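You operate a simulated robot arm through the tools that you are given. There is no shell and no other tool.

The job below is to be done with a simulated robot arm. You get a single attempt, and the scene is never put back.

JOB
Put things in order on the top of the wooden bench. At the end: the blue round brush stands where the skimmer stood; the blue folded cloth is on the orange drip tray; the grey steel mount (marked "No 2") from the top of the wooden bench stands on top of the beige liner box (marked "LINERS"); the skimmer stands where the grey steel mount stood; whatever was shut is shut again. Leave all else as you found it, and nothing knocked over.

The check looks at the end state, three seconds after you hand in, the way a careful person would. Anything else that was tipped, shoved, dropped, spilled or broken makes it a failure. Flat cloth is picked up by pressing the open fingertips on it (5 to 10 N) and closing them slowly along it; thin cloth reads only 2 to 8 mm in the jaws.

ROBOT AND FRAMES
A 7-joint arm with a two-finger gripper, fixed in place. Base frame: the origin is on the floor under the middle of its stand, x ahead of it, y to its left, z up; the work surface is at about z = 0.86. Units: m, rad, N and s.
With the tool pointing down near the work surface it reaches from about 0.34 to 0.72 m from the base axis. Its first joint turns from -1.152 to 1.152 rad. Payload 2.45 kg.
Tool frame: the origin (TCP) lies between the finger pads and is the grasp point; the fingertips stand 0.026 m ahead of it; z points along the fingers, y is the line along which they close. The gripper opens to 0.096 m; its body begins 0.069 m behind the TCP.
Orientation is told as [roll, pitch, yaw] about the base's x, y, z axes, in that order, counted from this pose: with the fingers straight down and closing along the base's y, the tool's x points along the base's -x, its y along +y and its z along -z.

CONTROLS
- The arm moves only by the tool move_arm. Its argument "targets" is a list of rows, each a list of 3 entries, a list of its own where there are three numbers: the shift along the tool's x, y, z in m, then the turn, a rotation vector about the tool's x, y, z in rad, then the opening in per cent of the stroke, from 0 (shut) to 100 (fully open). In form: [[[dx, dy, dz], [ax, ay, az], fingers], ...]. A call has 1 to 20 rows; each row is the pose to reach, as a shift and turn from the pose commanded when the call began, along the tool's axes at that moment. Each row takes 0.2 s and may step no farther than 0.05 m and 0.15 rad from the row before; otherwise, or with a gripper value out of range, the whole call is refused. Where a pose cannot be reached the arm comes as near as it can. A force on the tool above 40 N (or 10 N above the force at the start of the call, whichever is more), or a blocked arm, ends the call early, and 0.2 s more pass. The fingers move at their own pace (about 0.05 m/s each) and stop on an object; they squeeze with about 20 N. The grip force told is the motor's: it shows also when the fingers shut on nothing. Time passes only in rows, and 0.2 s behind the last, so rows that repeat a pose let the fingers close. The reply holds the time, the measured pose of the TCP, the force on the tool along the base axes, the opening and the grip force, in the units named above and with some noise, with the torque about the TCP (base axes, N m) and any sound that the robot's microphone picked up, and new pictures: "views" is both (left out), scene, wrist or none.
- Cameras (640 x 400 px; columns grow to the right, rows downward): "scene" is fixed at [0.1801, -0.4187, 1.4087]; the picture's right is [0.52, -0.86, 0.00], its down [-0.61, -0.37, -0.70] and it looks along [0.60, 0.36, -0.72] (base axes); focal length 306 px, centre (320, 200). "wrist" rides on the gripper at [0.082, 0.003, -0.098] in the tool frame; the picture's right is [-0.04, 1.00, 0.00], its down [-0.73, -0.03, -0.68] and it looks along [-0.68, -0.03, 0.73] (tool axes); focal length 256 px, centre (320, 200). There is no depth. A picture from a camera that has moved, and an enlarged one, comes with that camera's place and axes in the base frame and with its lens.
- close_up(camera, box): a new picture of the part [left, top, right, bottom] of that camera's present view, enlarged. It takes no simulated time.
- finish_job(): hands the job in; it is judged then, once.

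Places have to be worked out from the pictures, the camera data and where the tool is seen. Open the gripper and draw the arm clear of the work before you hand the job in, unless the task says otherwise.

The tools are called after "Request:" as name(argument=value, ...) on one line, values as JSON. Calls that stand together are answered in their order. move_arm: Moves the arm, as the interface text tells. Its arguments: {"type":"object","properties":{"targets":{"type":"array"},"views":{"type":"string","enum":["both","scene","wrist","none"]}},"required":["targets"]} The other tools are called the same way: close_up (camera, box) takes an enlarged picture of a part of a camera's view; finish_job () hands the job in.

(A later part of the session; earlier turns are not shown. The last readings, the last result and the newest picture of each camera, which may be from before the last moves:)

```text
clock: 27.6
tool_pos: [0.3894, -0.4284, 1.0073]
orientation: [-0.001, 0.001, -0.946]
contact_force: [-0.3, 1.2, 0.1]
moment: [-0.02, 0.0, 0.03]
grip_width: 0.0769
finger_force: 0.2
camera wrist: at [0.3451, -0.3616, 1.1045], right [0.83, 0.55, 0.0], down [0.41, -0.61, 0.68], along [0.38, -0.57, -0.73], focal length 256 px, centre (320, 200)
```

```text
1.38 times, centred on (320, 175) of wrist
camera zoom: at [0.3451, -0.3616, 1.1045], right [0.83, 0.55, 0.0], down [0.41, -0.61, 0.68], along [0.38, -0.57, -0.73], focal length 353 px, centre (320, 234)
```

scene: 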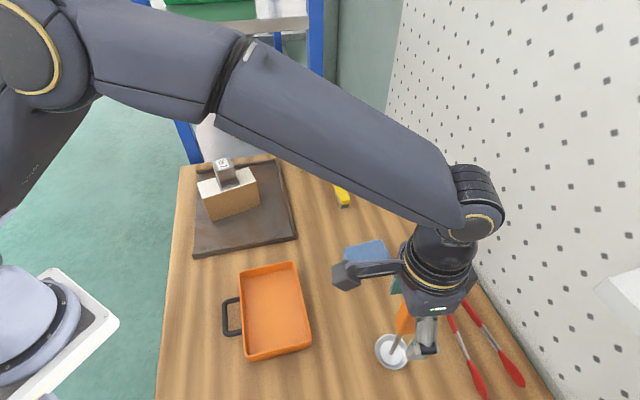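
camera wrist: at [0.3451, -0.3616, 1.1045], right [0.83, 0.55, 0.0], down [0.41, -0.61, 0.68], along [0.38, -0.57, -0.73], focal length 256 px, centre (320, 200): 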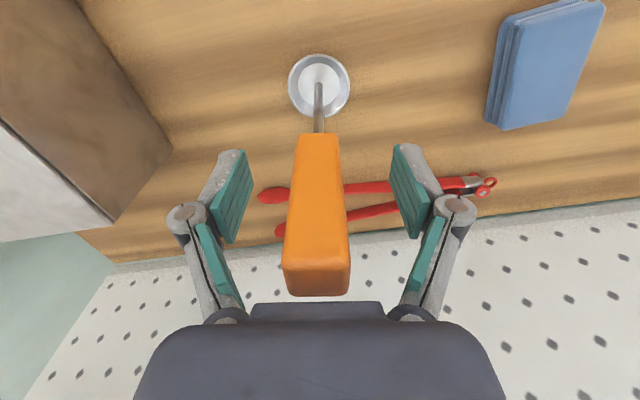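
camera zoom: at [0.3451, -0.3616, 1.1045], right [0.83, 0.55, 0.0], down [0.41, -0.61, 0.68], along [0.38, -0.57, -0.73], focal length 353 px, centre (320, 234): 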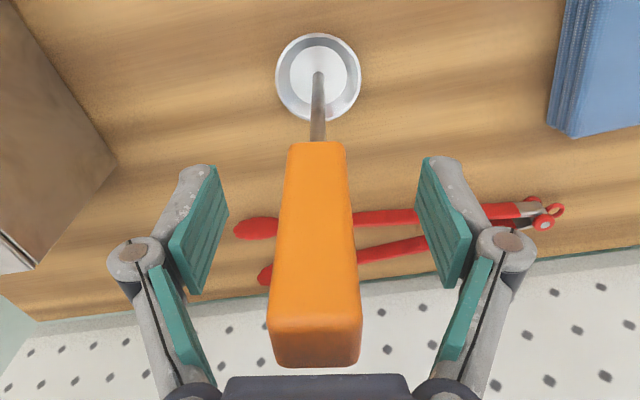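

The skimmer stands upright and free. I rise straight up clear of it, then travel high to a viewing spot near the brush.

Request:
move_arm(targets=[[[0, 0, -0.03], [0, 0, 0], 100], [[0, 0, -0.07], [0, 0, 0], 100], [[0, 0, -0.11], [0, 0, 0], 100], [[0, 0, -0.15], [0, 0, 0], 100], [[0, 0, -0.16], [0, 0, 0], 100], [[0.013, 0.0415, -0.16], [0, 0, 0], 100], [[0.026, 0.083, -0.16], [0, 0, 0], 100], [[0.039, 0.1246, -0.16], [0, 0, 0], 100], [[0.052, 0.1661, -0.16], [0, 0, 0], 100], [[0.065, 0.2076, -0.16], [0, 0, 0], 100], [[0.078, 0.2491, -0.16], [0, 0, 0], 100], [[0.0911, 0.2906, -0.16], [0, 0, 0], 100], [[0.1041, 0.3322, -0.16], [0, 0, 0], 100], [[0.1171, 0.3737, -0.16], [0, 0, 0], 100], [[0.1301, 0.4152, -0.16], [0, 0, 0], 100], [[0.1301, 0.4152, -0.16], [0, 0, 0], 100]])

Request:
close_up(camera="wrist", box=[220, 0, 460, 180])

Request:
close_up(camera="scene", box=[340, 260, 460, 380])

```text
clock: 31.0
tool_pos: [0.6502, -0.0792, 1.167]
orientation: [0.0, 0.0, -0.946]
contact_force: [0.3, 0.6, -0.3]
moment: [0.01, -0.05, 0.02]
grip_width: 0.0961
finger_force: 0.1
camera wrist: at [0.6062, -0.0123, 1.2646], right [0.83, 0.55, 0.0], down [0.41, -0.61, 0.68], along [0.37, -0.57, -0.73], focal length 256 px, centre (320, 200)
```

scene: 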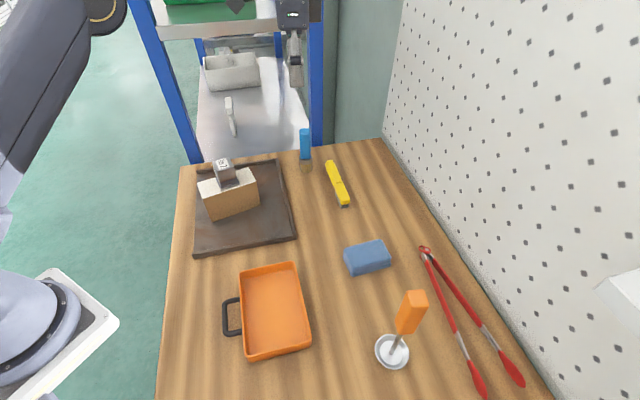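
wrist: 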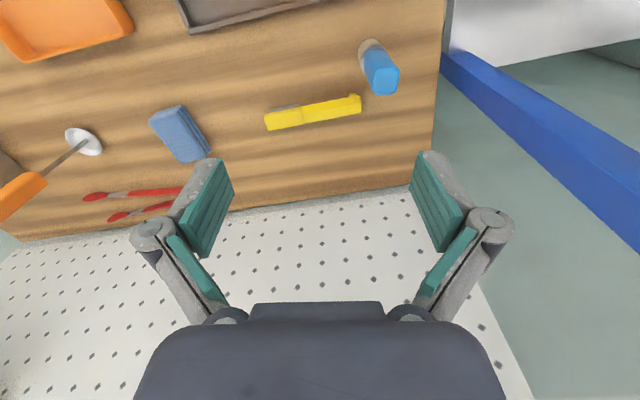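

```text
2.22 times, centred on (340, 90) of wrist
camera zoom: at [0.6062, -0.0123, 1.2646], right [0.83, 0.55, 0.0], down [0.41, -0.61, 0.68], along [0.37, -0.57, -0.73], focal length 569 px, centre (276, 444)
```

zoom: 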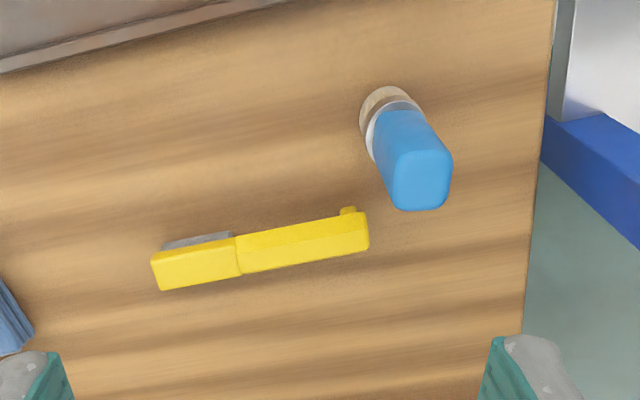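

```text
3.33 times, centred on (400, 320) of scene
camera zoom: at [0.1802, -0.4186, 1.4087], right [0.52, -0.86, 0.0], down [-0.61, -0.37, -0.7], along [0.6, 0.36, -0.72], focal length 1022 px, centre (53, -200)
```

zoom: 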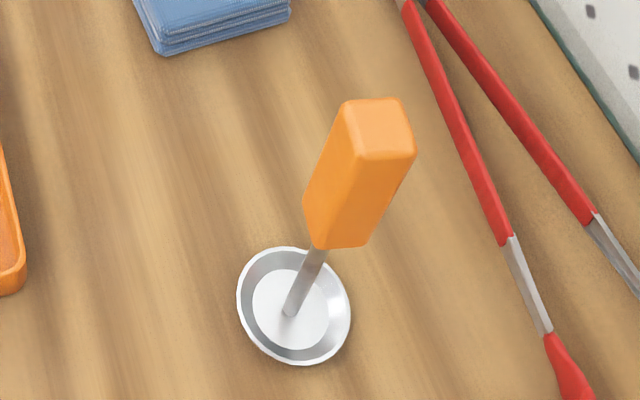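

The skimmer stands upright at the mount's former place. I now zoom in on the brush handle for its position and facing.

Request:
close_up(camera="wrist", box=[345, 25, 415, 105])

```text
5.00 times, centred on (380, 65) of wrist
camera zoom: at [0.6062, -0.0123, 1.2646], right [0.83, 0.55, 0.0], down [0.41, -0.61, 0.68], along [0.37, -0.57, -0.73], focal length 1280 px, centre (20, 875)
```

zoom: 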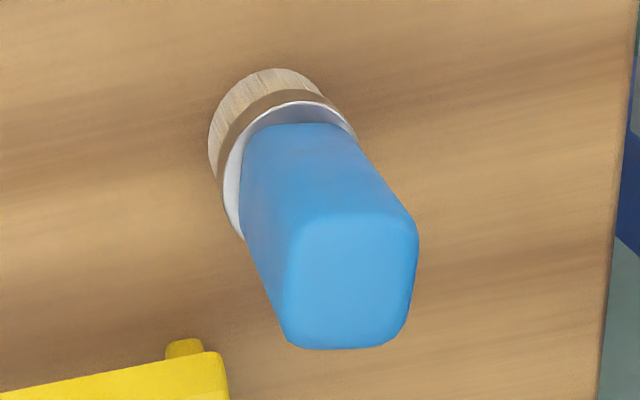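

The brush handle (26 mm square) is at tool offset (-0.015, +0.070), i.e. about (0.716, -0.050), with its top at z ≈ 0.978. It is near the reach limit, so I move above it first and check that the pose is truly reached.

Request:
move_arm(targets=[[[-0.007, 0.035, 0], [0, 0, -0.02], 80], [[-0.015, 0.07, 0], [0, 0, -0.04], 70], [[-0.015, 0.07, 0.04], [0, 0, -0.04], 70], [[-0.015, 0.07, 0.08], [0, 0, -0.04], 70], [[-0.015, 0.07, 0.11], [0, 0, -0.04], 70], [[-0.015, 0.07, 0.11], [0, 0, -0.04], 70]])

Request:
close_up(camera="wrist", box=[220, 20, 420, 220])

Request:
close_up(camera="scene", box=[260, 60, 370, 190])

```text
clock: 32.4
tool_pos: [0.715, -0.0512, 1.0538]
orientation: [0.0, 0.0, -0.907]
contact_force: [0.0, -0.4, -0.3]
moment: [-0.02, 0.02, 0.03]
grip_width: 0.0674
finger_force: 0.0
out of reach, approached as far as the arm can: row 1, 2, 3, 4
camera wrist: at [0.6675, 0.0151, 1.1509], right [0.81, 0.59, 0.0], down [0.43, -0.6, 0.68], along [0.4, -0.55, -0.73], focal length 256 px, centre (320, 200)
```

scene: 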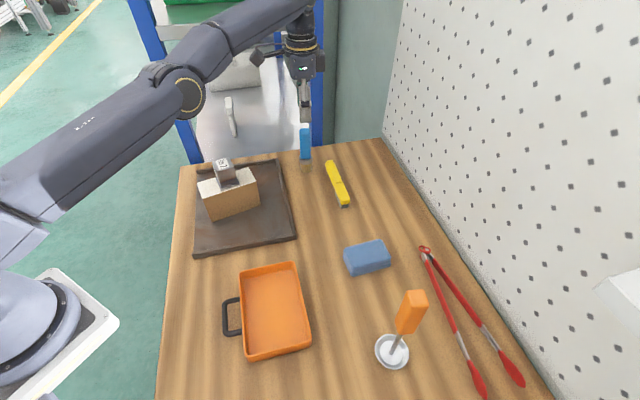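
wrist: 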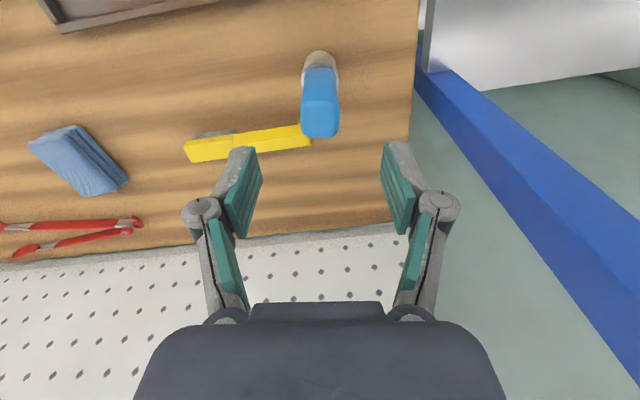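

```text
2.00 times, centred on (320, 120) of wrist
camera zoom: at [0.6675, 0.0151, 1.1509], right [0.81, 0.59, 0.0], down [0.43, -0.6, 0.68], along [0.4, -0.55, -0.73], focal length 512 px, centre (320, 360)
```

zoom: 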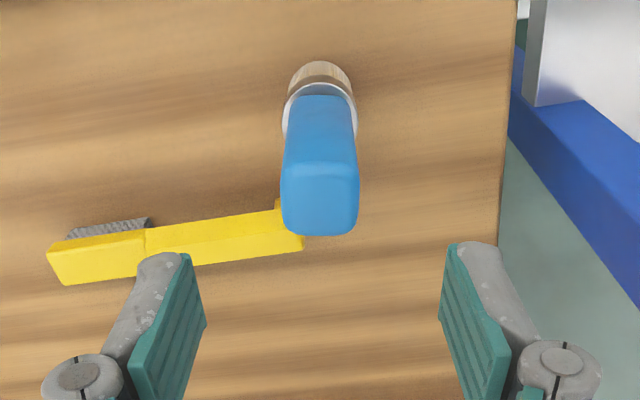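

```text
3.08 times, centred on (315, 125) of scene
camera zoom: at [0.1801, -0.4187, 1.4087], right [0.52, -0.86, 0.0], down [-0.61, -0.37, -0.7], along [0.6, 0.36, -0.72], focal length 943 px, centre (335, 431)
```

zoom: 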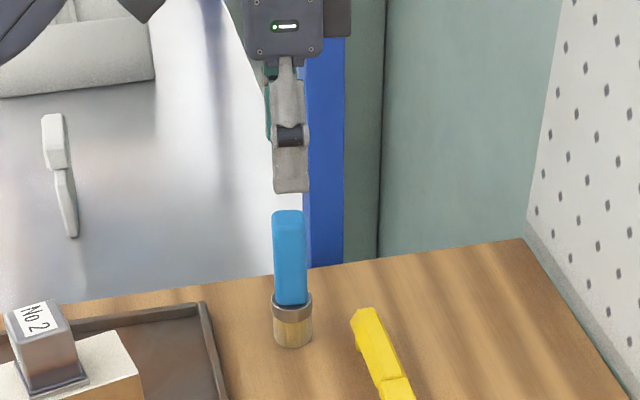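

At this height the pose is fully reached and the handle is centred and square below the gripper. I descend so the pads surround the handle (TCP z ≈ 0.943).

Request:
move_arm(targets=[[[-0.001, 0, 0.03], [0, 0, 0], 70], [[-0.001, 0, 0.06], [0, 0, 0], 70], [[-0.001, 0, 0.09], [0, 0, 0], 70], [[-0.001, 0, 0.11], [0, 0, 0], 70], [[-0.001, 0, 0.11], [0, 0, 0], 70]])

Request:
close_up(camera="wrist", box=[200, 60, 440, 310])

```text
clock: 33.6
tool_pos: [0.7149, -0.0517, 0.9488]
orientation: [0.0, 0.0, -0.905]
contact_force: [0.2, -0.4, 0.1]
moment: [0.03, 0.01, 0.0]
grip_width: 0.0673
finger_force: 0.0
camera wrist: at [0.6684, 0.0148, 1.0455], right [0.81, 0.59, 0.0], down [0.43, -0.6, 0.68], along [0.4, -0.55, -0.73], focal length 256 px, centre (320, 200)
```

scene: 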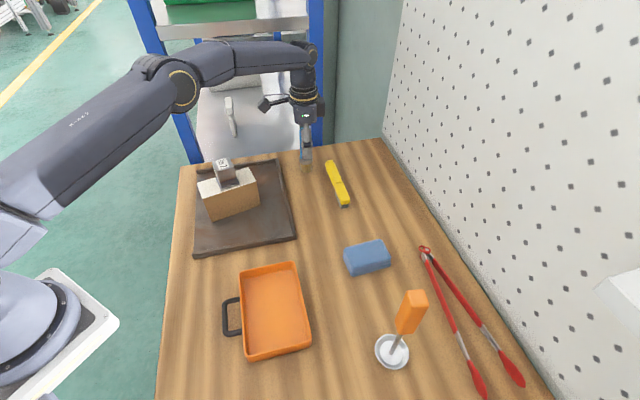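
wrist: 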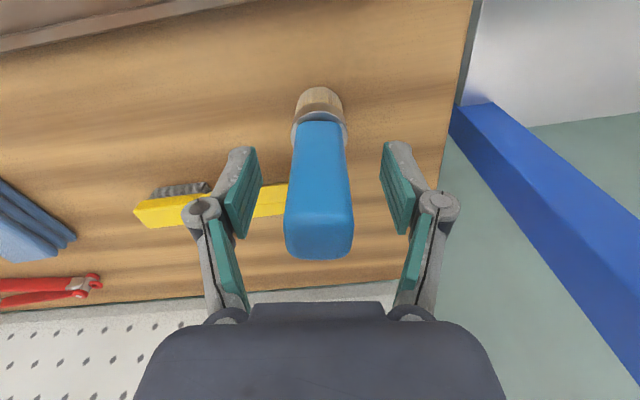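

```text
1.60 times, centred on (320, 185) of wrist
camera zoom: at [0.6684, 0.0148, 1.0455], right [0.81, 0.59, 0.0], down [0.43, -0.6, 0.68], along [0.4, -0.55, -0.73], focal length 410 px, centre (320, 224)
```

zoom: 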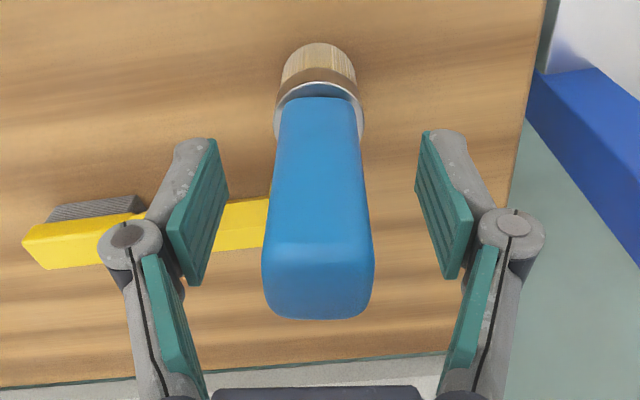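

The handle is centred between the pads. I close slowly on it.

Request:
move_arm(targets=[[[0, 0, 0], [0, 0, 0], 50], [[0, 0, 0], [0, 0, 0], 38], [[0, 0, 0], [0, 0, 0], 30], [[0, 0, 0], [0, 0, 0], 20], [[0, 0, 0], [0, 0, 0], 0], [[0, 0, 0], [0, 0, 0], 0], [[0, 0, 0], [0, 0, 0], 0]], views="wrist")

```text
clock: 35.2
tool_pos: [0.7151, -0.0511, 0.9479]
orientation: [0.0, 0.0, -0.904]
contact_force: [0.0, 0.0, 0.5]
moment: [0.0, -0.01, 0.04]
grip_width: 0.027
finger_force: 20.0
camera wrist: at [0.6685, 0.0147, 1.0459], right [0.81, 0.59, 0.0], down [0.43, -0.6, 0.68], along [0.4, -0.55, -0.73], focal length 256 px, centre (320, 200)
```

wrist: 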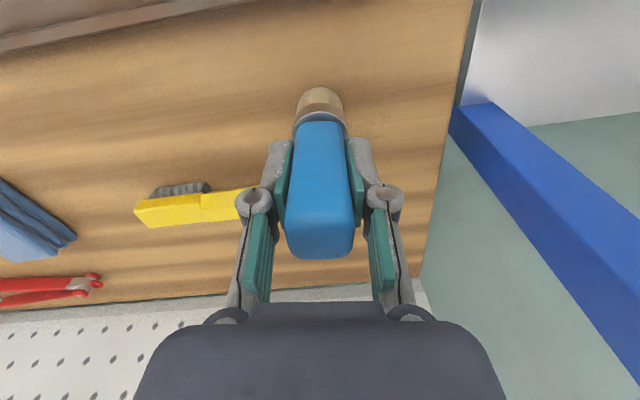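

Grip firm at 27 mm. I lift 6 cm, then carry the brush to the skimmer's former place at (0.559, -0.2045).

Request:
move_arm(targets=[[[0, 0, -0.015], [0, 0, 0], 0], [[0, 0, -0.04], [0, 0, 0], 0], [[0, 0, -0.06], [0, 0, 0], 0], [[-0.004, -0.0363, -0.07], [0, 0, 0], 0], [[-0.008, -0.0726, -0.08], [0, 0, 0], 0], [[-0.012, -0.1088, -0.08], [0, 0, 0], 0], [[-0.016, -0.1451, -0.08], [0, 0, 0], 0], [[-0.02, -0.1814, -0.08], [0, 0, 0], 0], [[-0.0242, -0.2177, -0.08], [0, 0, 0], 0], [[-0.0242, -0.2177, -0.08], [0, 0, 0], 0]])

```text
clock: 37.4
tool_pos: [0.5597, -0.2027, 1.028]
orientation: [-0.001, 0.0, -0.906]
contact_force: [0.5, 0.0, -0.8]
moment: [-0.01, -0.02, -0.01]
grip_width: 0.0273
finger_force: 20.3
camera wrist: at [0.5112, -0.1377, 1.125], right [0.81, 0.59, 0.0], down [0.43, -0.6, 0.68], along [0.4, -0.55, -0.73], focal length 256 px, centre (320, 200)
```

scene: 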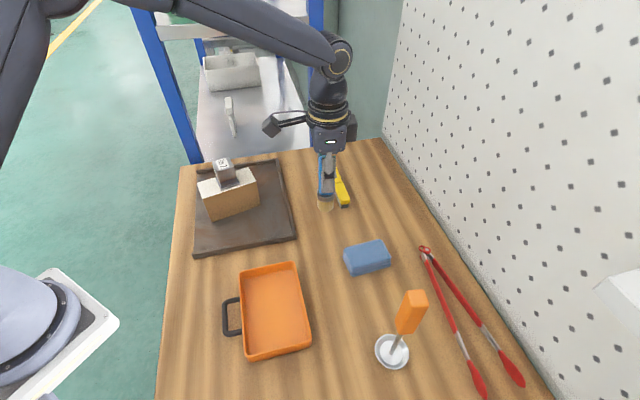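
wrist: 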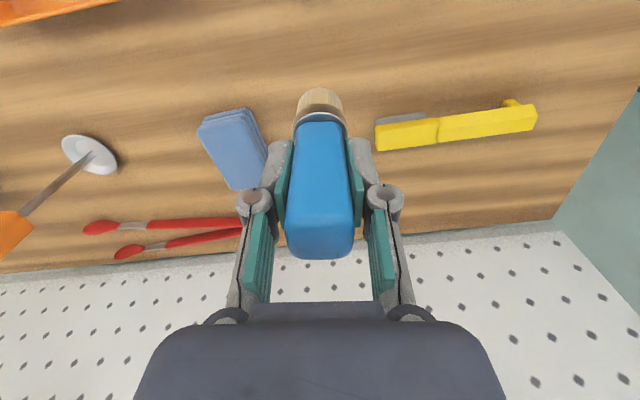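

The brush hangs upright over the target. I lower to about 5 mm above the bench.

Request:
move_arm(targets=[[[0, -0.001, 0.03], [0, 0, 0], 0], [[0, -0.001, 0.055], [0, 0, 0], 0], [[0, -0.001, 0.07], [0, 0, 0], 0], [[0, -0.001, 0.075], [0, 0, 0], 0], [[0, -0.001, 0.075], [0, 0, 0], 0]], views="scene")

Request:
close_up(camera="scene", box=[280, 150, 370, 250])

```text
clock: 38.6
tool_pos: [0.5585, -0.2044, 0.9526]
orientation: [0.001, 0.001, -0.904]
contact_force: [-0.2, -0.3, -0.6]
moment: [0.02, -0.02, -0.01]
grip_width: 0.0272
finger_force: 20.0
```

scene: 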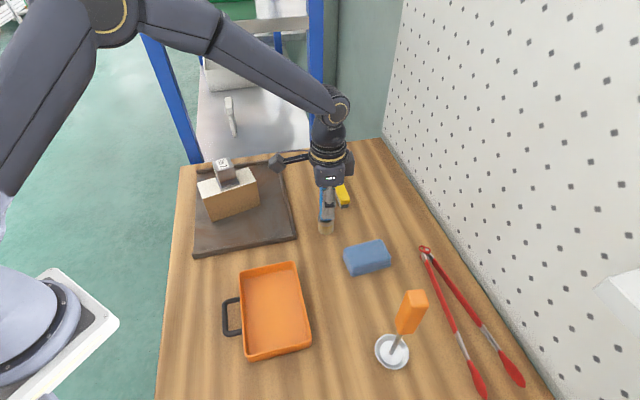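

```text
4.00 times, centred on (325, 200) of scene
camera zoom: at [0.1802, -0.4187, 1.4087], right [0.52, -0.86, 0.0], down [-0.61, -0.37, -0.7], along [0.6, 0.36, -0.72], focal length 1226 px, centre (300, 200)
```

zoom: 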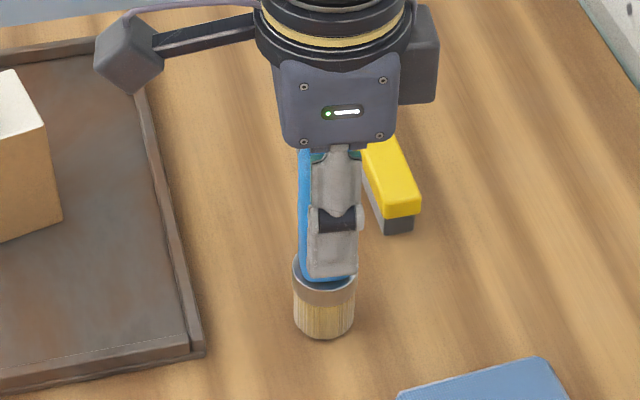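

The brush's footprint matches the skimmer's former spot. I lower the last millimetres, watching the force.

Request:
move_arm(targets=[[[0, 0, 0.002], [0, 0, 0], 0], [[0, 0, 0.003], [0, 0, 0], 0], [[0, 0, 0.004], [0, 0, 0], 0], [[0, 0, 0.005], [0, 0, 0], 0], [[0, 0, 0.006], [0, 0, 0], 0], [[0, 0, 0.006], [0, 0, 0], 0]], views="none")

```text
clock: 40.0
tool_pos: [0.559, -0.2062, 0.9465]
orientation: [0.0, -0.003, -0.906]
contact_force: [-2.3, -2.4, 15.5]
moment: [-0.11, 0.01, -0.02]
grip_width: 0.0275
finger_force: 20.2
```

Contact at about 15 N, so the brush stands on the bench. I relieve the pressure and open the fingers in small steps.

Request:
move_arm(targets=[[[0, 0, -0.001], [0, 0, 0], 0], [[0, 0, -0.0018], [0, 0, 0], 0], [[0, 0, -0.0018], [0, 0, 0], 28], [[0, 0, -0.0018], [0, 0, 0], 31], [[0, 0, -0.0018], [0, 0, 0], 35], [[0, 0, -0.0018], [0, 0, 0], 42], [[0, 0, -0.0018], [0, 0, 0], 55], [[0, 0, -0.0018], [0, 0, 0], 75], [[0, 0, -0.0018], [0, 0, 0], 75]])

```text
clock: 42.0
tool_pos: [0.5581, -0.2049, 0.9489]
orientation: [0.0, 0.001, -0.905]
contact_force: [-0.5, -0.2, 0.3]
moment: [0.03, -0.01, 0.0]
grip_width: 0.0723
finger_force: 0.1
camera wrist: at [0.5115, -0.1404, 1.0451], right [0.81, 0.59, 0.0], down [0.43, -0.6, 0.68], along [0.4, -0.55, -0.73], focal length 256 px, centre (320, 200)
```

scene: 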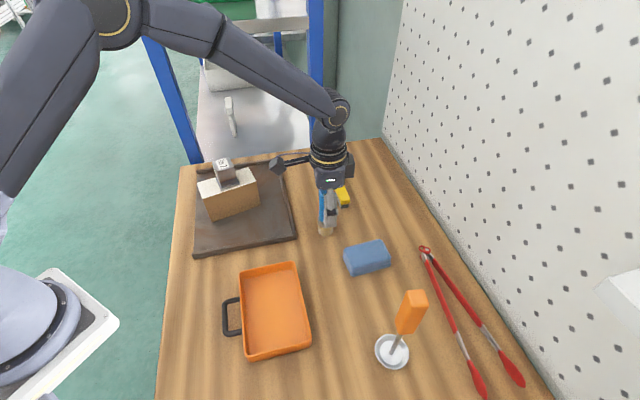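
wrist: 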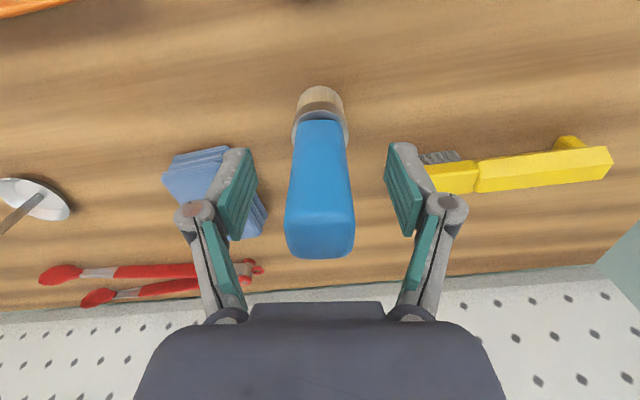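

The brush stands freely on the skimmer's old spot. I rise straight up and then move above the cloth for a look.

Request:
move_arm(targets=[[[0, 0, -0.03], [0, 0, 0], 75], [[0, 0, -0.07], [0, 0, 0], 80], [[0, 0, -0.11], [0, 0, 0], 80], [[0, 0, -0.15], [0, 0, 0], 80], [[0, 0, -0.17], [0, 0, 0], 80], [[0, 0, -0.17], [0, 0, 0], 80]])

Request:
close_up(camera="scene", box=[290, 140, 410, 290])

Request:
close_up(camera="wrist", box=[120, 20, 380, 200])

```text
clock: 43.4
tool_pos: [0.5585, -0.2032, 1.1179]
orientation: [-0.001, 0.001, -0.906]
contact_force: [0.5, -0.9, 0.2]
moment: [0.02, -0.01, 0.02]
grip_width: 0.0768
finger_force: 0.1
camera wrist: at [0.5106, -0.1386, 1.2154], right [0.81, 0.59, 0.0], down [0.43, -0.6, 0.68], along [0.4, -0.55, -0.73], focal length 256 px, centre (320, 200)
```

scene: 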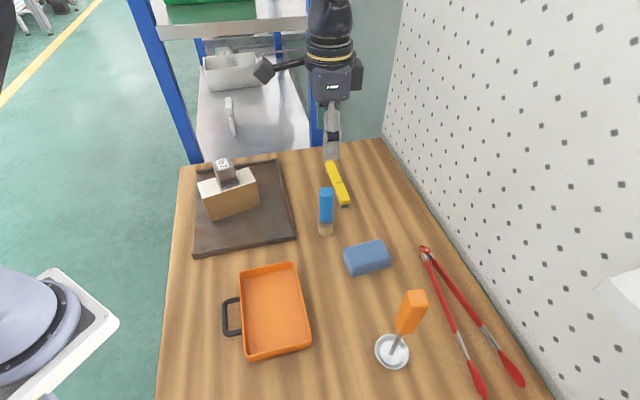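
wrist: 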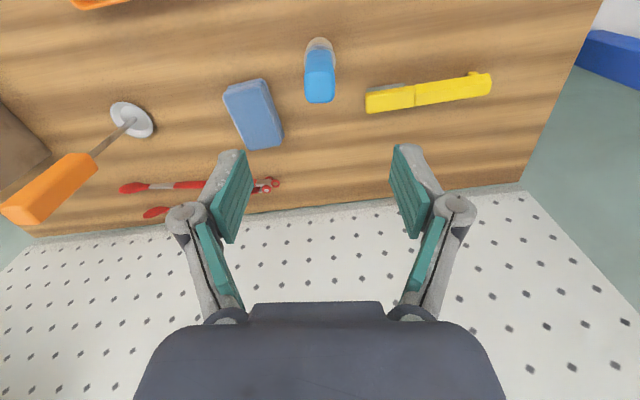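

```text
2.67 times, centred on (350, 215) of scene
camera zoom: at [0.1801, -0.4187, 1.4087], right [0.52, -0.86, 0.0], down [-0.61, -0.37, -0.7], along [0.6, 0.36, -0.72], focal length 817 px, centre (240, 160)
```

zoom: 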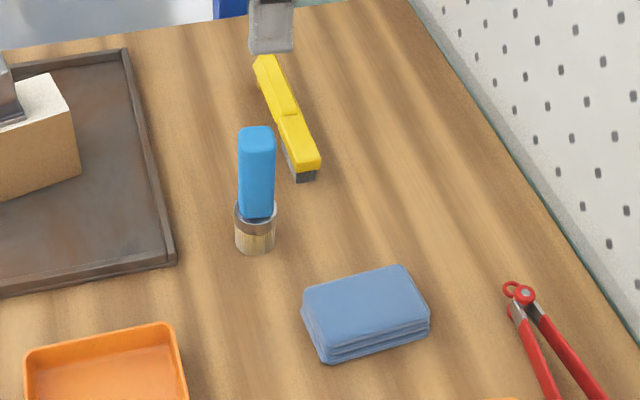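

```text
2.22 times, centred on (250, 110) of wrist
camera zoom: at [0.5106, -0.1386, 1.2154], right [0.81, 0.59, 0.0], down [0.43, -0.6, 0.68], along [0.4, -0.55, -0.73], focal length 569 px, centre (476, 400)
```

zoom: 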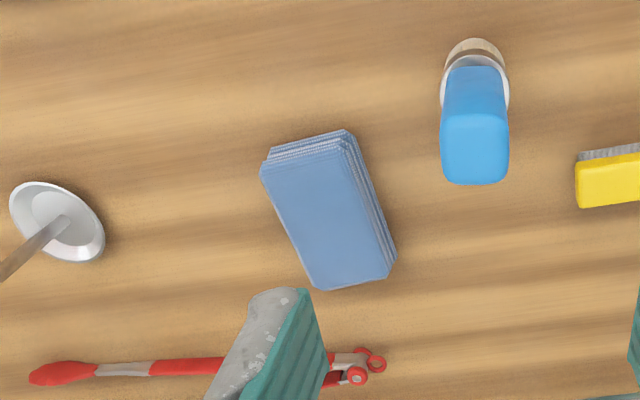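

The cloth (about 85 × 51 mm, 2 cm thick) centres at about (0.5305, -0.325), its short side running along yaw -0.74. I line up above it and come lower for a closer look.

Request:
move_arm(targets=[[[-0.0261, -0.0323, 0], [0, 0, -0.055], 90], [[-0.0522, -0.0646, 0], [0, 0, -0.11], 90], [[-0.0783, -0.0969, 0], [0, 0, -0.166], 90], [[-0.0783, -0.0969, 0.04], [0, 0, -0.166], 90], [[-0.0783, -0.0969, 0.08], [0, 0, -0.166], 90], [[-0.0783, -0.0969, 0.12], [0, 0, -0.166], 90], [[-0.0783, -0.0969, 0.12], [0, 0, -0.166], 90]])

Request:
close_up(camera="wrist", box=[200, 20, 440, 220])

```text
clock: 45.0
tool_pos: [0.5298, -0.3267, 0.9977]
orientation: [0.0, 0.0, -0.741]
contact_force: [0.2, -0.6, -0.8]
moment: [0.0, 0.01, -0.02]
grip_width: 0.0864
finger_force: 0.1
camera wrist: at [0.472, -0.2702, 1.0961], right [0.7, 0.71, 0.0], down [0.52, -0.52, 0.68], along [0.48, -0.48, -0.73], focal length 256 px, centre (320, 200)
```

scene: 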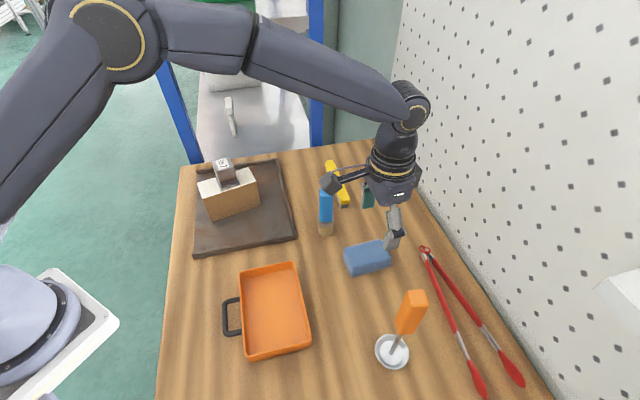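
wrist: 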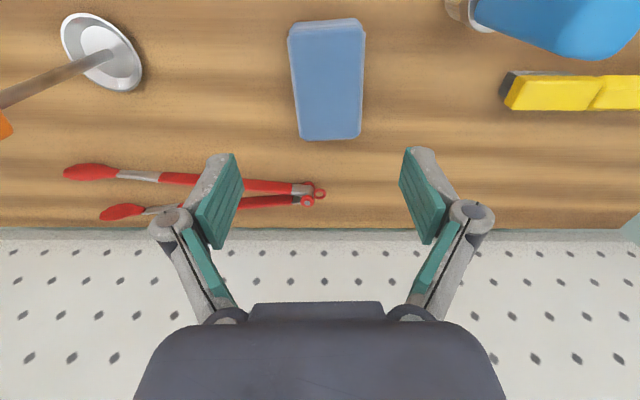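

```text
2.00 times, centred on (320, 120) of wrist
camera zoom: at [0.472, -0.2702, 1.0961], right [0.7, 0.71, 0.0], down [0.52, -0.52, 0.68], along [0.48, -0.48, -0.73], focal length 512 px, centre (320, 360)
```

zoom: 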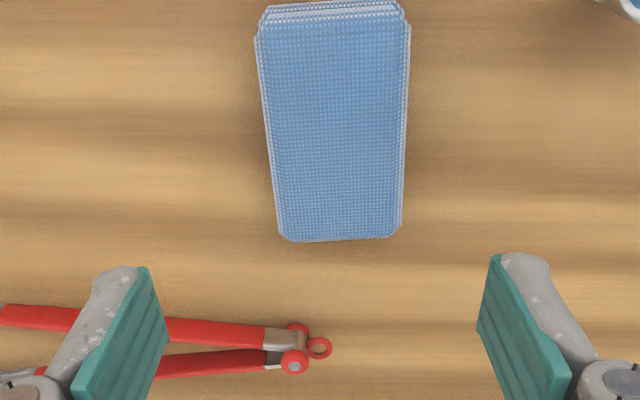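

The cloth's centre is about (+0.001, +0.007) in the tool frame and squarely aligned. I descend with the fingers at 90 % on either side, the tips a few millimetres above the bench.

Request:
move_arm(targets=[[[0.0013, 0.0072, 0.03], [0, 0, 0], 90], [[0.0013, 0.0072, 0.06], [0, 0, 0], 90], [[0.0013, 0.0072, 0.085], [0, 0, 0], 90], [[0.0013, 0.0072, 0.1], [0, 0, 0], 90], [[0.0013, 0.0072, 0.107], [0, 0, 0], 90], [[0.0013, 0.0072, 0.107], [0, 0, 0], 90]])

Request:
close_up(camera="wrist", box=[180, 40, 460, 260])

```text
clock: 46.4
tool_pos: [0.5352, -0.3196, 0.8908]
orientation: [0.001, -0.001, -0.74]
contact_force: [0.0, 0.1, -0.2]
moment: [0.01, 0.04, -0.01]
grip_width: 0.0863
finger_force: 0.0
camera wrist: at [0.4767, -0.2631, 0.9884], right [0.7, 0.71, 0.0], down [0.52, -0.52, 0.68], along [0.48, -0.48, -0.73], focal length 256 px, centre (320, 200)
```

scene: 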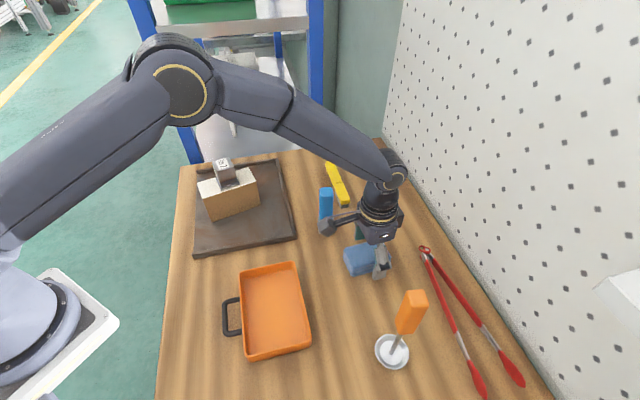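
wrist: 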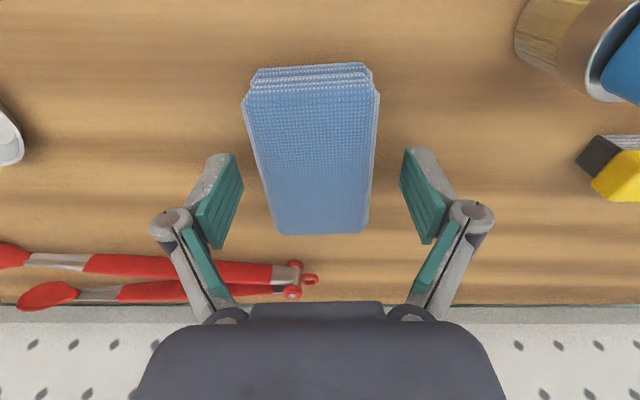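

```text
1.82 times, centred on (320, 150) of wrist
camera zoom: at [0.4767, -0.2631, 0.9884], right [0.7, 0.71, 0.0], down [0.52, -0.52, 0.68], along [0.48, -0.48, -0.73], focal length 465 px, centre (320, 291)
```

zoom: 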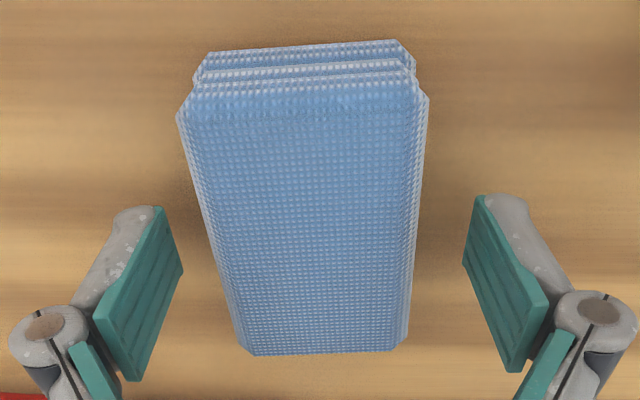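

The cloth lies centred between the pads (about 57 mm wide here). I close slowly to about 53 mm to feel whether it is firm.

Request:
move_arm(targets=[[[0, 0, 0], [0, 0, -0.03], 80], [[0, 0, 0], [0, 0, -0.03], 70], [[0, 0, 0], [0, 0, -0.03], 64], [[0, 0, 0], [0, 0, -0.03], 60], [[0, 0, 0], [0, 0, -0.03], 57], [[0, 0, 0], [0, 0, -0.03], 55], [[0, 0, 0], [0, 0, -0.03], 55]], views="wrist")

Request:
close_up(camera="wrist", box=[180, 40, 460, 260])

```text
clock: 48.0
tool_pos: [0.534, -0.3212, 0.8924]
orientation: [0.0, 0.001, -0.711]
contact_force: [-0.5, -1.1, 2.9]
moment: [-0.02, 0.03, 0.02]
grip_width: 0.0552
finger_force: 20.0
camera wrist: at [0.4752, -0.2657, 0.9891], right [0.68, 0.73, 0.0], down [0.54, -0.5, 0.68], along [0.5, -0.46, -0.73], focal length 256 px, centre (320, 200)
```

wrist: 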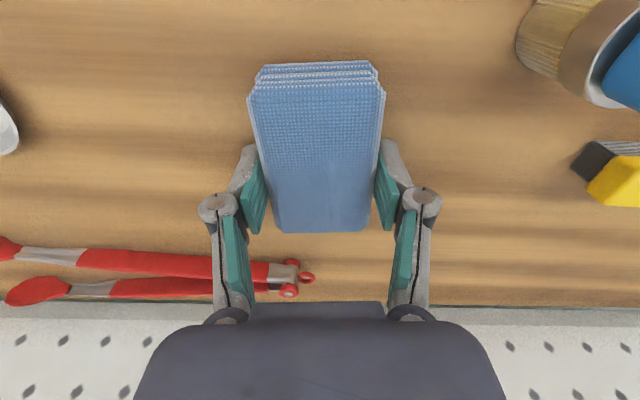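

```text
1.82 times, centred on (320, 150) of wrist
camera zoom: at [0.4752, -0.2657, 0.9891], right [0.68, 0.73, 0.0], down [0.54, -0.5, 0.68], along [0.5, -0.46, -0.73], focal length 465 px, centre (320, 291)
```

zoom: 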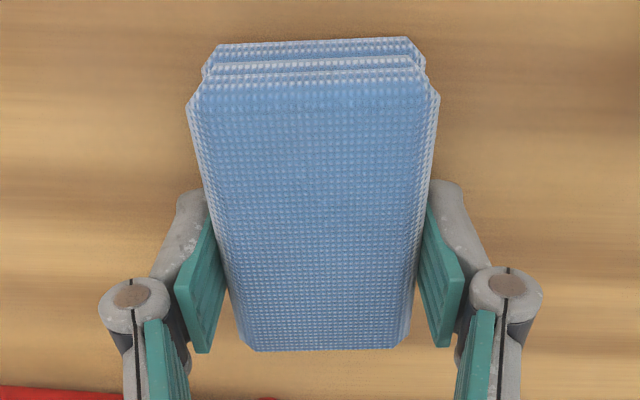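

The cloth is firm: the pads stopped at 55 mm with 20 N. I set full grip and lift a little to test the hold.

Request:
move_arm(targets=[[[0, 0, 0], [0, 0, 0], 45], [[0, 0, 0], [0, 0, 0], 40], [[0, 0, 0], [0, 0, 0], 40], [[0, 0, -0.01], [0, 0, 0], 40], [[0, 0, -0.03], [0, 0, 0], 40], [[0, 0, -0.05], [0, 0, 0], 40], [[0, 0, -0.05], [0, 0, 0], 40]])

Request:
close_up(camera="scene", box=[300, 200, 440, 300])

```text
clock: 49.6
tool_pos: [0.5342, -0.3201, 0.9424]
orientation: [0.0, 0.0, -0.71]
contact_force: [0.6, -0.1, 0.6]
moment: [0.01, -0.01, 0.02]
grip_width: 0.0551
finger_force: 19.7
camera wrist: at [0.475, -0.2652, 1.0399], right [0.68, 0.73, 0.0], down [0.54, -0.5, 0.68], along [0.5, -0.46, -0.73], focal length 256 px, centre (320, 200)
```

scene: 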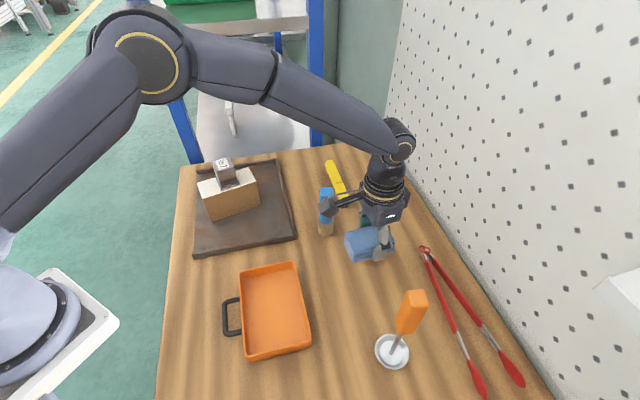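
wrist: 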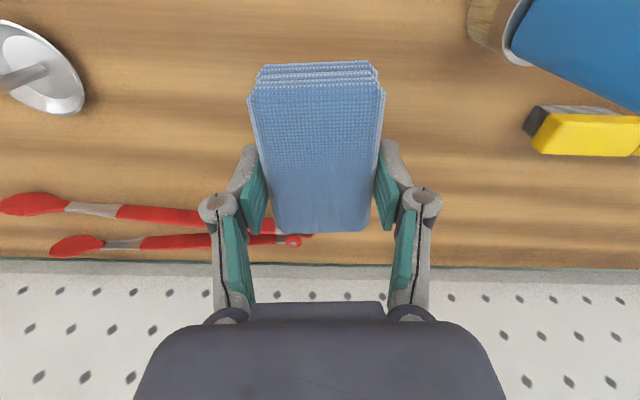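

```text
4.00 times, centred on (370, 250) of scene
camera zoom: at [0.1801, -0.4187, 1.4087], right [0.52, -0.86, 0.0], down [-0.61, -0.37, -0.7], along [0.6, 0.36, -0.72], focal length 1226 px, centre (120, 0)
```

zoom: 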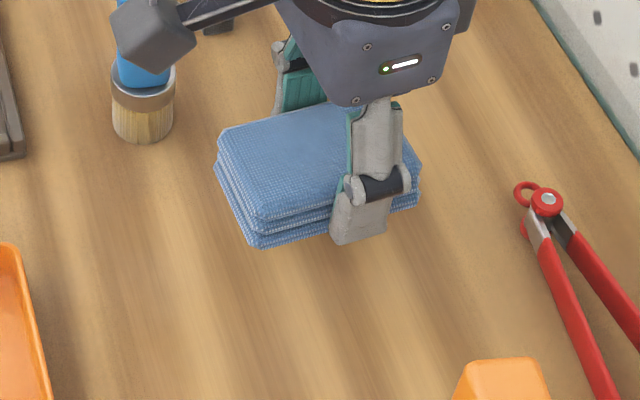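

The cloth is held flat and firm. I lift it clear of the brush and carry it towards the tray, stopping high above it to measure the tray.

Request:
move_arm(targets=[[[0, 0, -0.04], [0, 0, 0], 40], [[0, 0, -0.08], [0, 0, 0], 40], [[0, 0, -0.12], [0, 0, 0], 40], [[0, 0, -0.14], [0, 0, 0], 40], [[0.04, -0.0076, -0.14], [0, 0, 0.013], 40], [[0.08, -0.0152, -0.14], [0, 0, 0.026], 40], [[0.12, -0.0228, -0.14], [0, 0, 0.039], 40], [[0.16, -0.0304, -0.14], [0, 0, 0.052], 40], [[0.197, -0.0376, -0.14], [0, 0, 0.064], 40], [[0.197, -0.0376, -0.14], [0, 0, 0.064], 40]])

Request:
close_up(camera="wrist", box=[160, 0, 480, 200])

```text
clock: 51.8
tool_pos: [0.3606, -0.2213, 1.0801]
orientation: [-0.001, 0.0, -0.775]
contact_force: [0.2, -0.7, -0.8]
moment: [0.02, -0.03, 0.02]
grip_width: 0.0552
finger_force: 20.1
camera wrist: at [0.3054, -0.1626, 1.1773], right [0.73, 0.69, 0.0], down [0.5, -0.53, 0.68], along [0.47, -0.49, -0.73], focal length 256 px, centre (320, 200)
```

scene: 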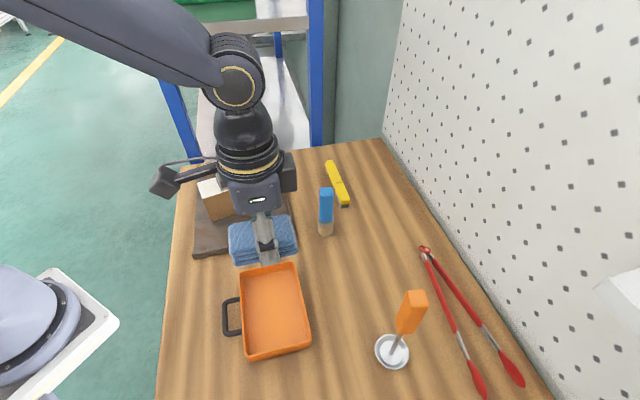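
wrist: 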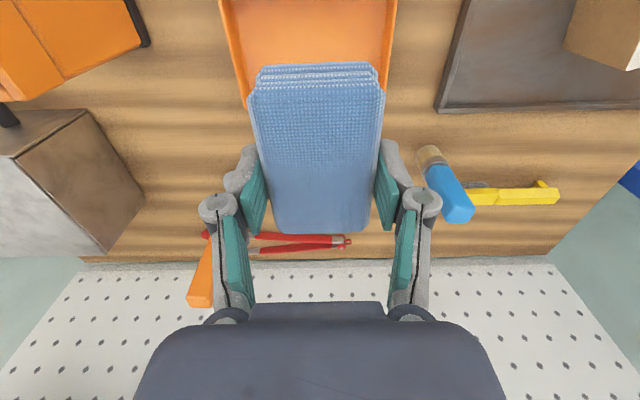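

```text
2.00 times, centred on (320, 100) of wrist
camera zoom: at [0.3054, -0.1626, 1.1773], right [0.73, 0.69, 0.0], down [0.5, -0.53, 0.68], along [0.47, -0.49, -0.73], focal length 512 px, centre (320, 400)
```

zoom: 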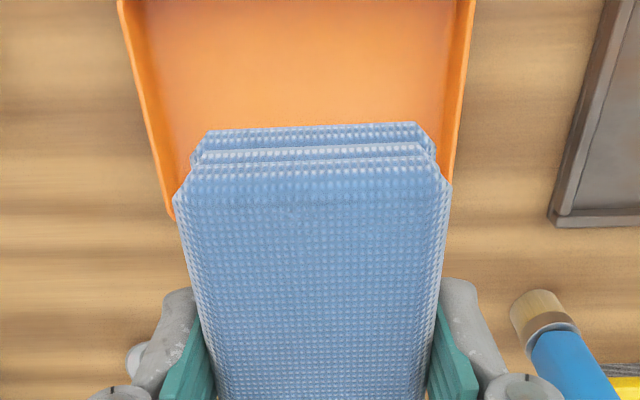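

Over the tray now, cloth held well. Another orange object with a black edge shows at the top left of the wrist view, so I check what it is before deciding on the tray.

Request:
close_up(camera="wrist", box=[0, 0, 200, 180])

Request:
close_up(camera="wrist", box=[210, 0, 410, 120])

Request:
close_up(camera="scene", box=[200, 200, 340, 380])

```text
2.22 times, centred on (100, 90) of wrist
camera zoom: at [0.3054, -0.1626, 1.1773], right [0.73, 0.69, 0.0], down [0.5, -0.53, 0.68], along [0.47, -0.49, -0.73], focal length 569 px, centre (809, 444)
```

zoom: 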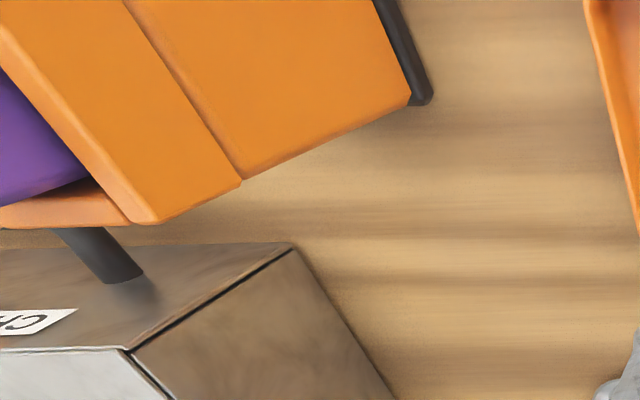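

```text
3.20 times, centred on (310, 60) of wrist
camera zoom: at [0.3054, -0.1626, 1.1773], right [0.73, 0.69, 0.0], down [0.5, -0.53, 0.68], along [0.47, -0.49, -0.73], focal length 819 px, centre (352, 648)
```

zoom: 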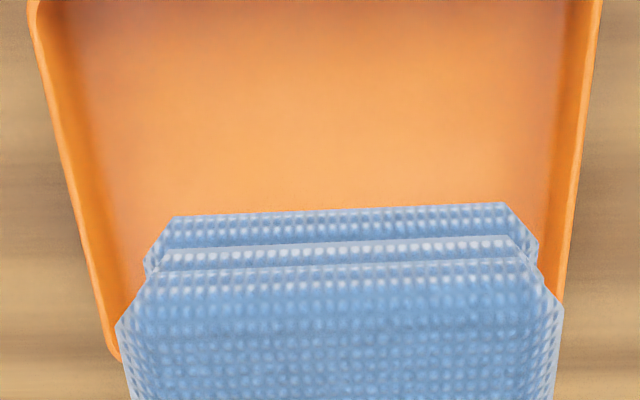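

```text
2.22 times, centred on (270, 290) of scene
camera zoom: at [0.1801, -0.4186, 1.4087], right [0.52, -0.86, 0.0], down [-0.61, -0.37, -0.7], along [0.6, 0.36, -0.72], focal length 681 px, centre (431, 0)
```

zoom: 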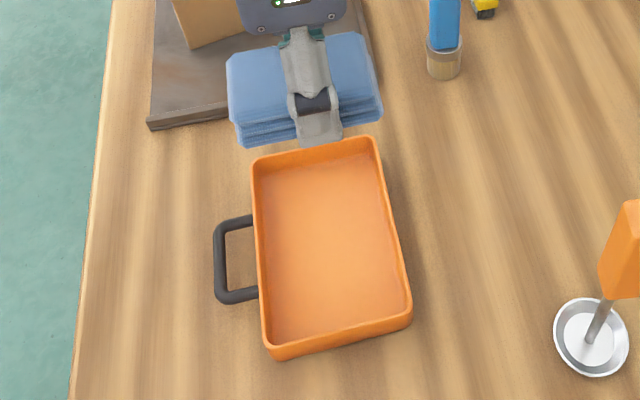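

The tall orange thing beside the cabinet at the near right holds something purple. I turn the gripper in place to get a proper look at that corner before placing the cloth.

Request:
move_arm(targets=[[[0, 0, 0], [0, 0, 0.13], 40], [[0, 0, -0.01], [0, 0, 0.26], 40], [[0, 0, -0.02], [0, 0, 0.39], 40], [[0, 0, -0.03], [0, 0, 0.52], 40], [[0, 0, -0.03], [0, 0, 0.65], 40], [[0, 0, -0.03], [0, 0, 0.78], 40], [[0, 0, -0.03], [0, 0, 0.91], 40], [[0, 0, -0.03], [0, 0, 1.03], 40]])

Request:
close_up(camera="wrist", box=[0, 0, 320, 260])

```text
clock: 53.6
tool_pos: [0.3599, -0.222, 1.1122]
orientation: [0.0, 0.0, -1.807]
contact_force: [-0.1, 0.2, 0.1]
moment: [0.0, 0.0, -0.02]
grip_width: 0.0549
finger_force: 19.7
camera wrist: at [0.383, -0.1437, 1.2089], right [0.96, -0.27, 0.0], down [-0.2, -0.71, 0.68], along [-0.18, -0.65, -0.73], focal length 256 px, centre (320, 200)
```

scene: 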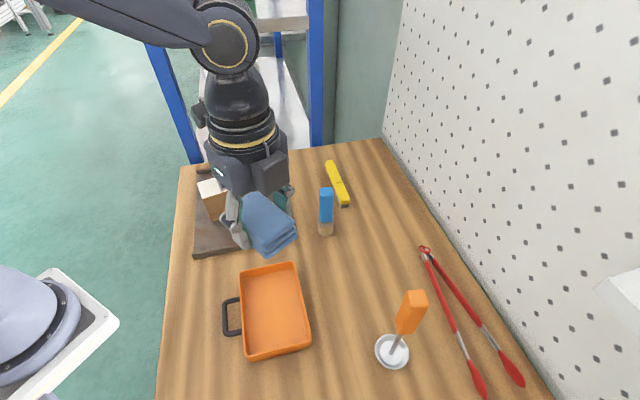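
wrist: 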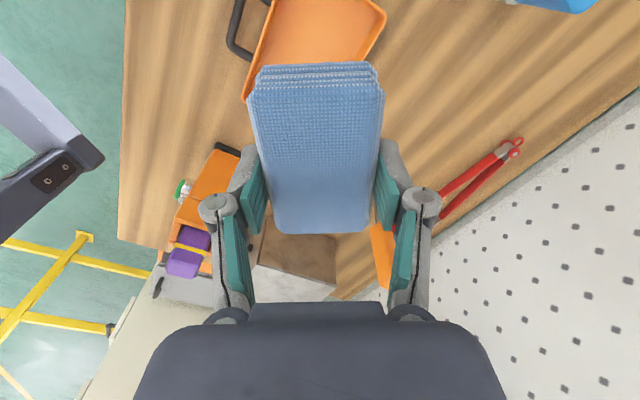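

```text
1.54 times, centred on (160, 130) of wrist
camera zoom: at [0.383, -0.1437, 1.2089], right [0.96, -0.27, 0.0], down [-0.2, -0.71, 0.68], along [-0.18, -0.65, -0.73], focal length 394 px, centre (566, 308)
```

zoom: 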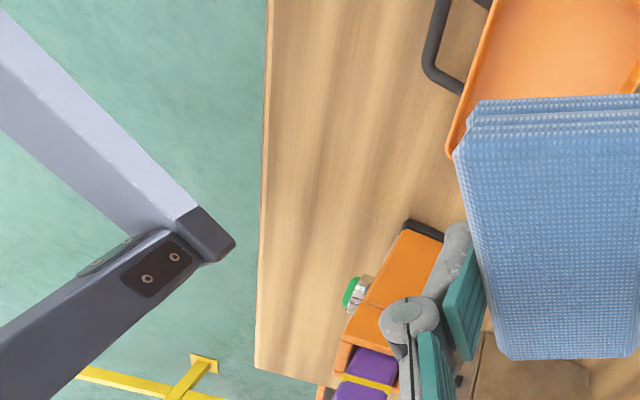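

That object is an orange caddy, not a drip tray, so the shallow tray with the loop handle is the target. I turn back and shift slightly to see both long rims of the tray.

Request:
move_arm(targets=[[[0, 0, 0], [0, 0, -0.13], 40], [[0, 0, 0], [0, 0, -0.26], 40], [[0.003, -0.005, 0], [0, 0, -0.39], 40], [[0.006, -0.01, 0], [0, 0, -0.52], 40], [[0.009, -0.015, 0], [0, 0, -0.65], 40], [[0.012, -0.02, 0], [0, 0, -0.78], 40], [[0.0154, -0.0257, 0], [0, 0, -0.91], 40], [[0.0154, -0.0257, 0], [0, 0, -1.03], 40], [[0.0154, -0.0257, 0], [0, 0, -1.03], 40]])

Request:
close_up(camera="wrist", box=[190, 0, 430, 150])

```text
clock: 55.6
tool_pos: [0.3392, -0.199, 1.1111]
orientation: [-0.001, 0.001, -0.772]
contact_force: [0.1, -0.5, -0.4]
moment: [-0.04, 0.02, -0.02]
grip_width: 0.0551
finger_force: 19.9
camera wrist: at [0.2836, -0.1411, 1.2097], right [0.73, 0.69, 0.0], down [0.51, -0.53, 0.68], along [0.47, -0.49, -0.73], focal length 256 px, centre (320, 200)
```

scene: 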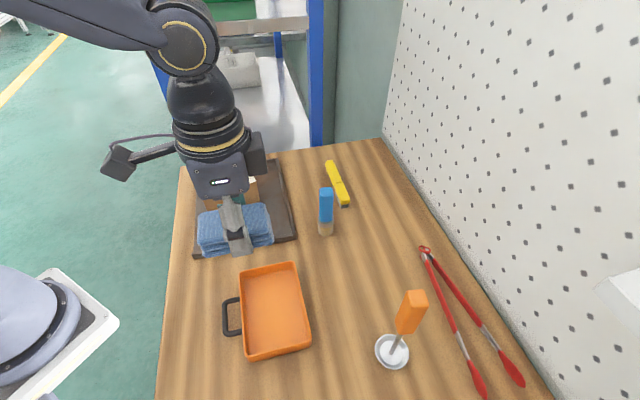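
wrist: 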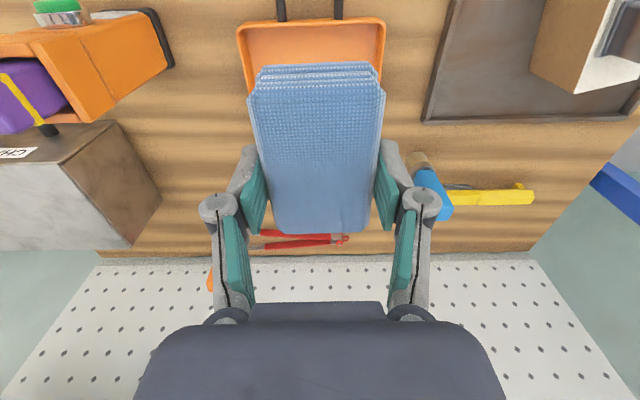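

```text
2.67 times, centred on (310, 75) of wrist
camera zoom: at [0.2836, -0.1411, 1.2097], right [0.73, 0.69, 0.0], down [0.51, -0.53, 0.68], along [0.47, -0.49, -0.73], focal length 683 px, centre (347, 533)
```

zoom: 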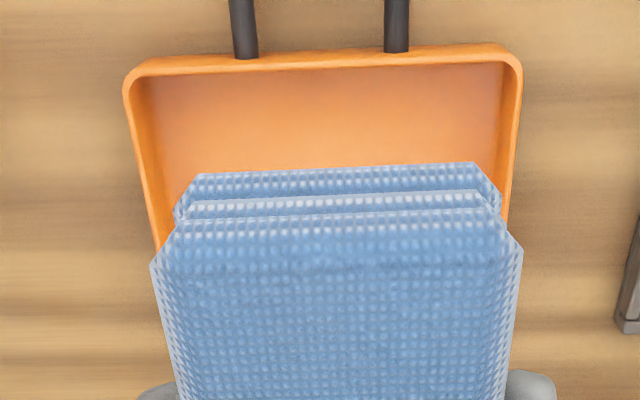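

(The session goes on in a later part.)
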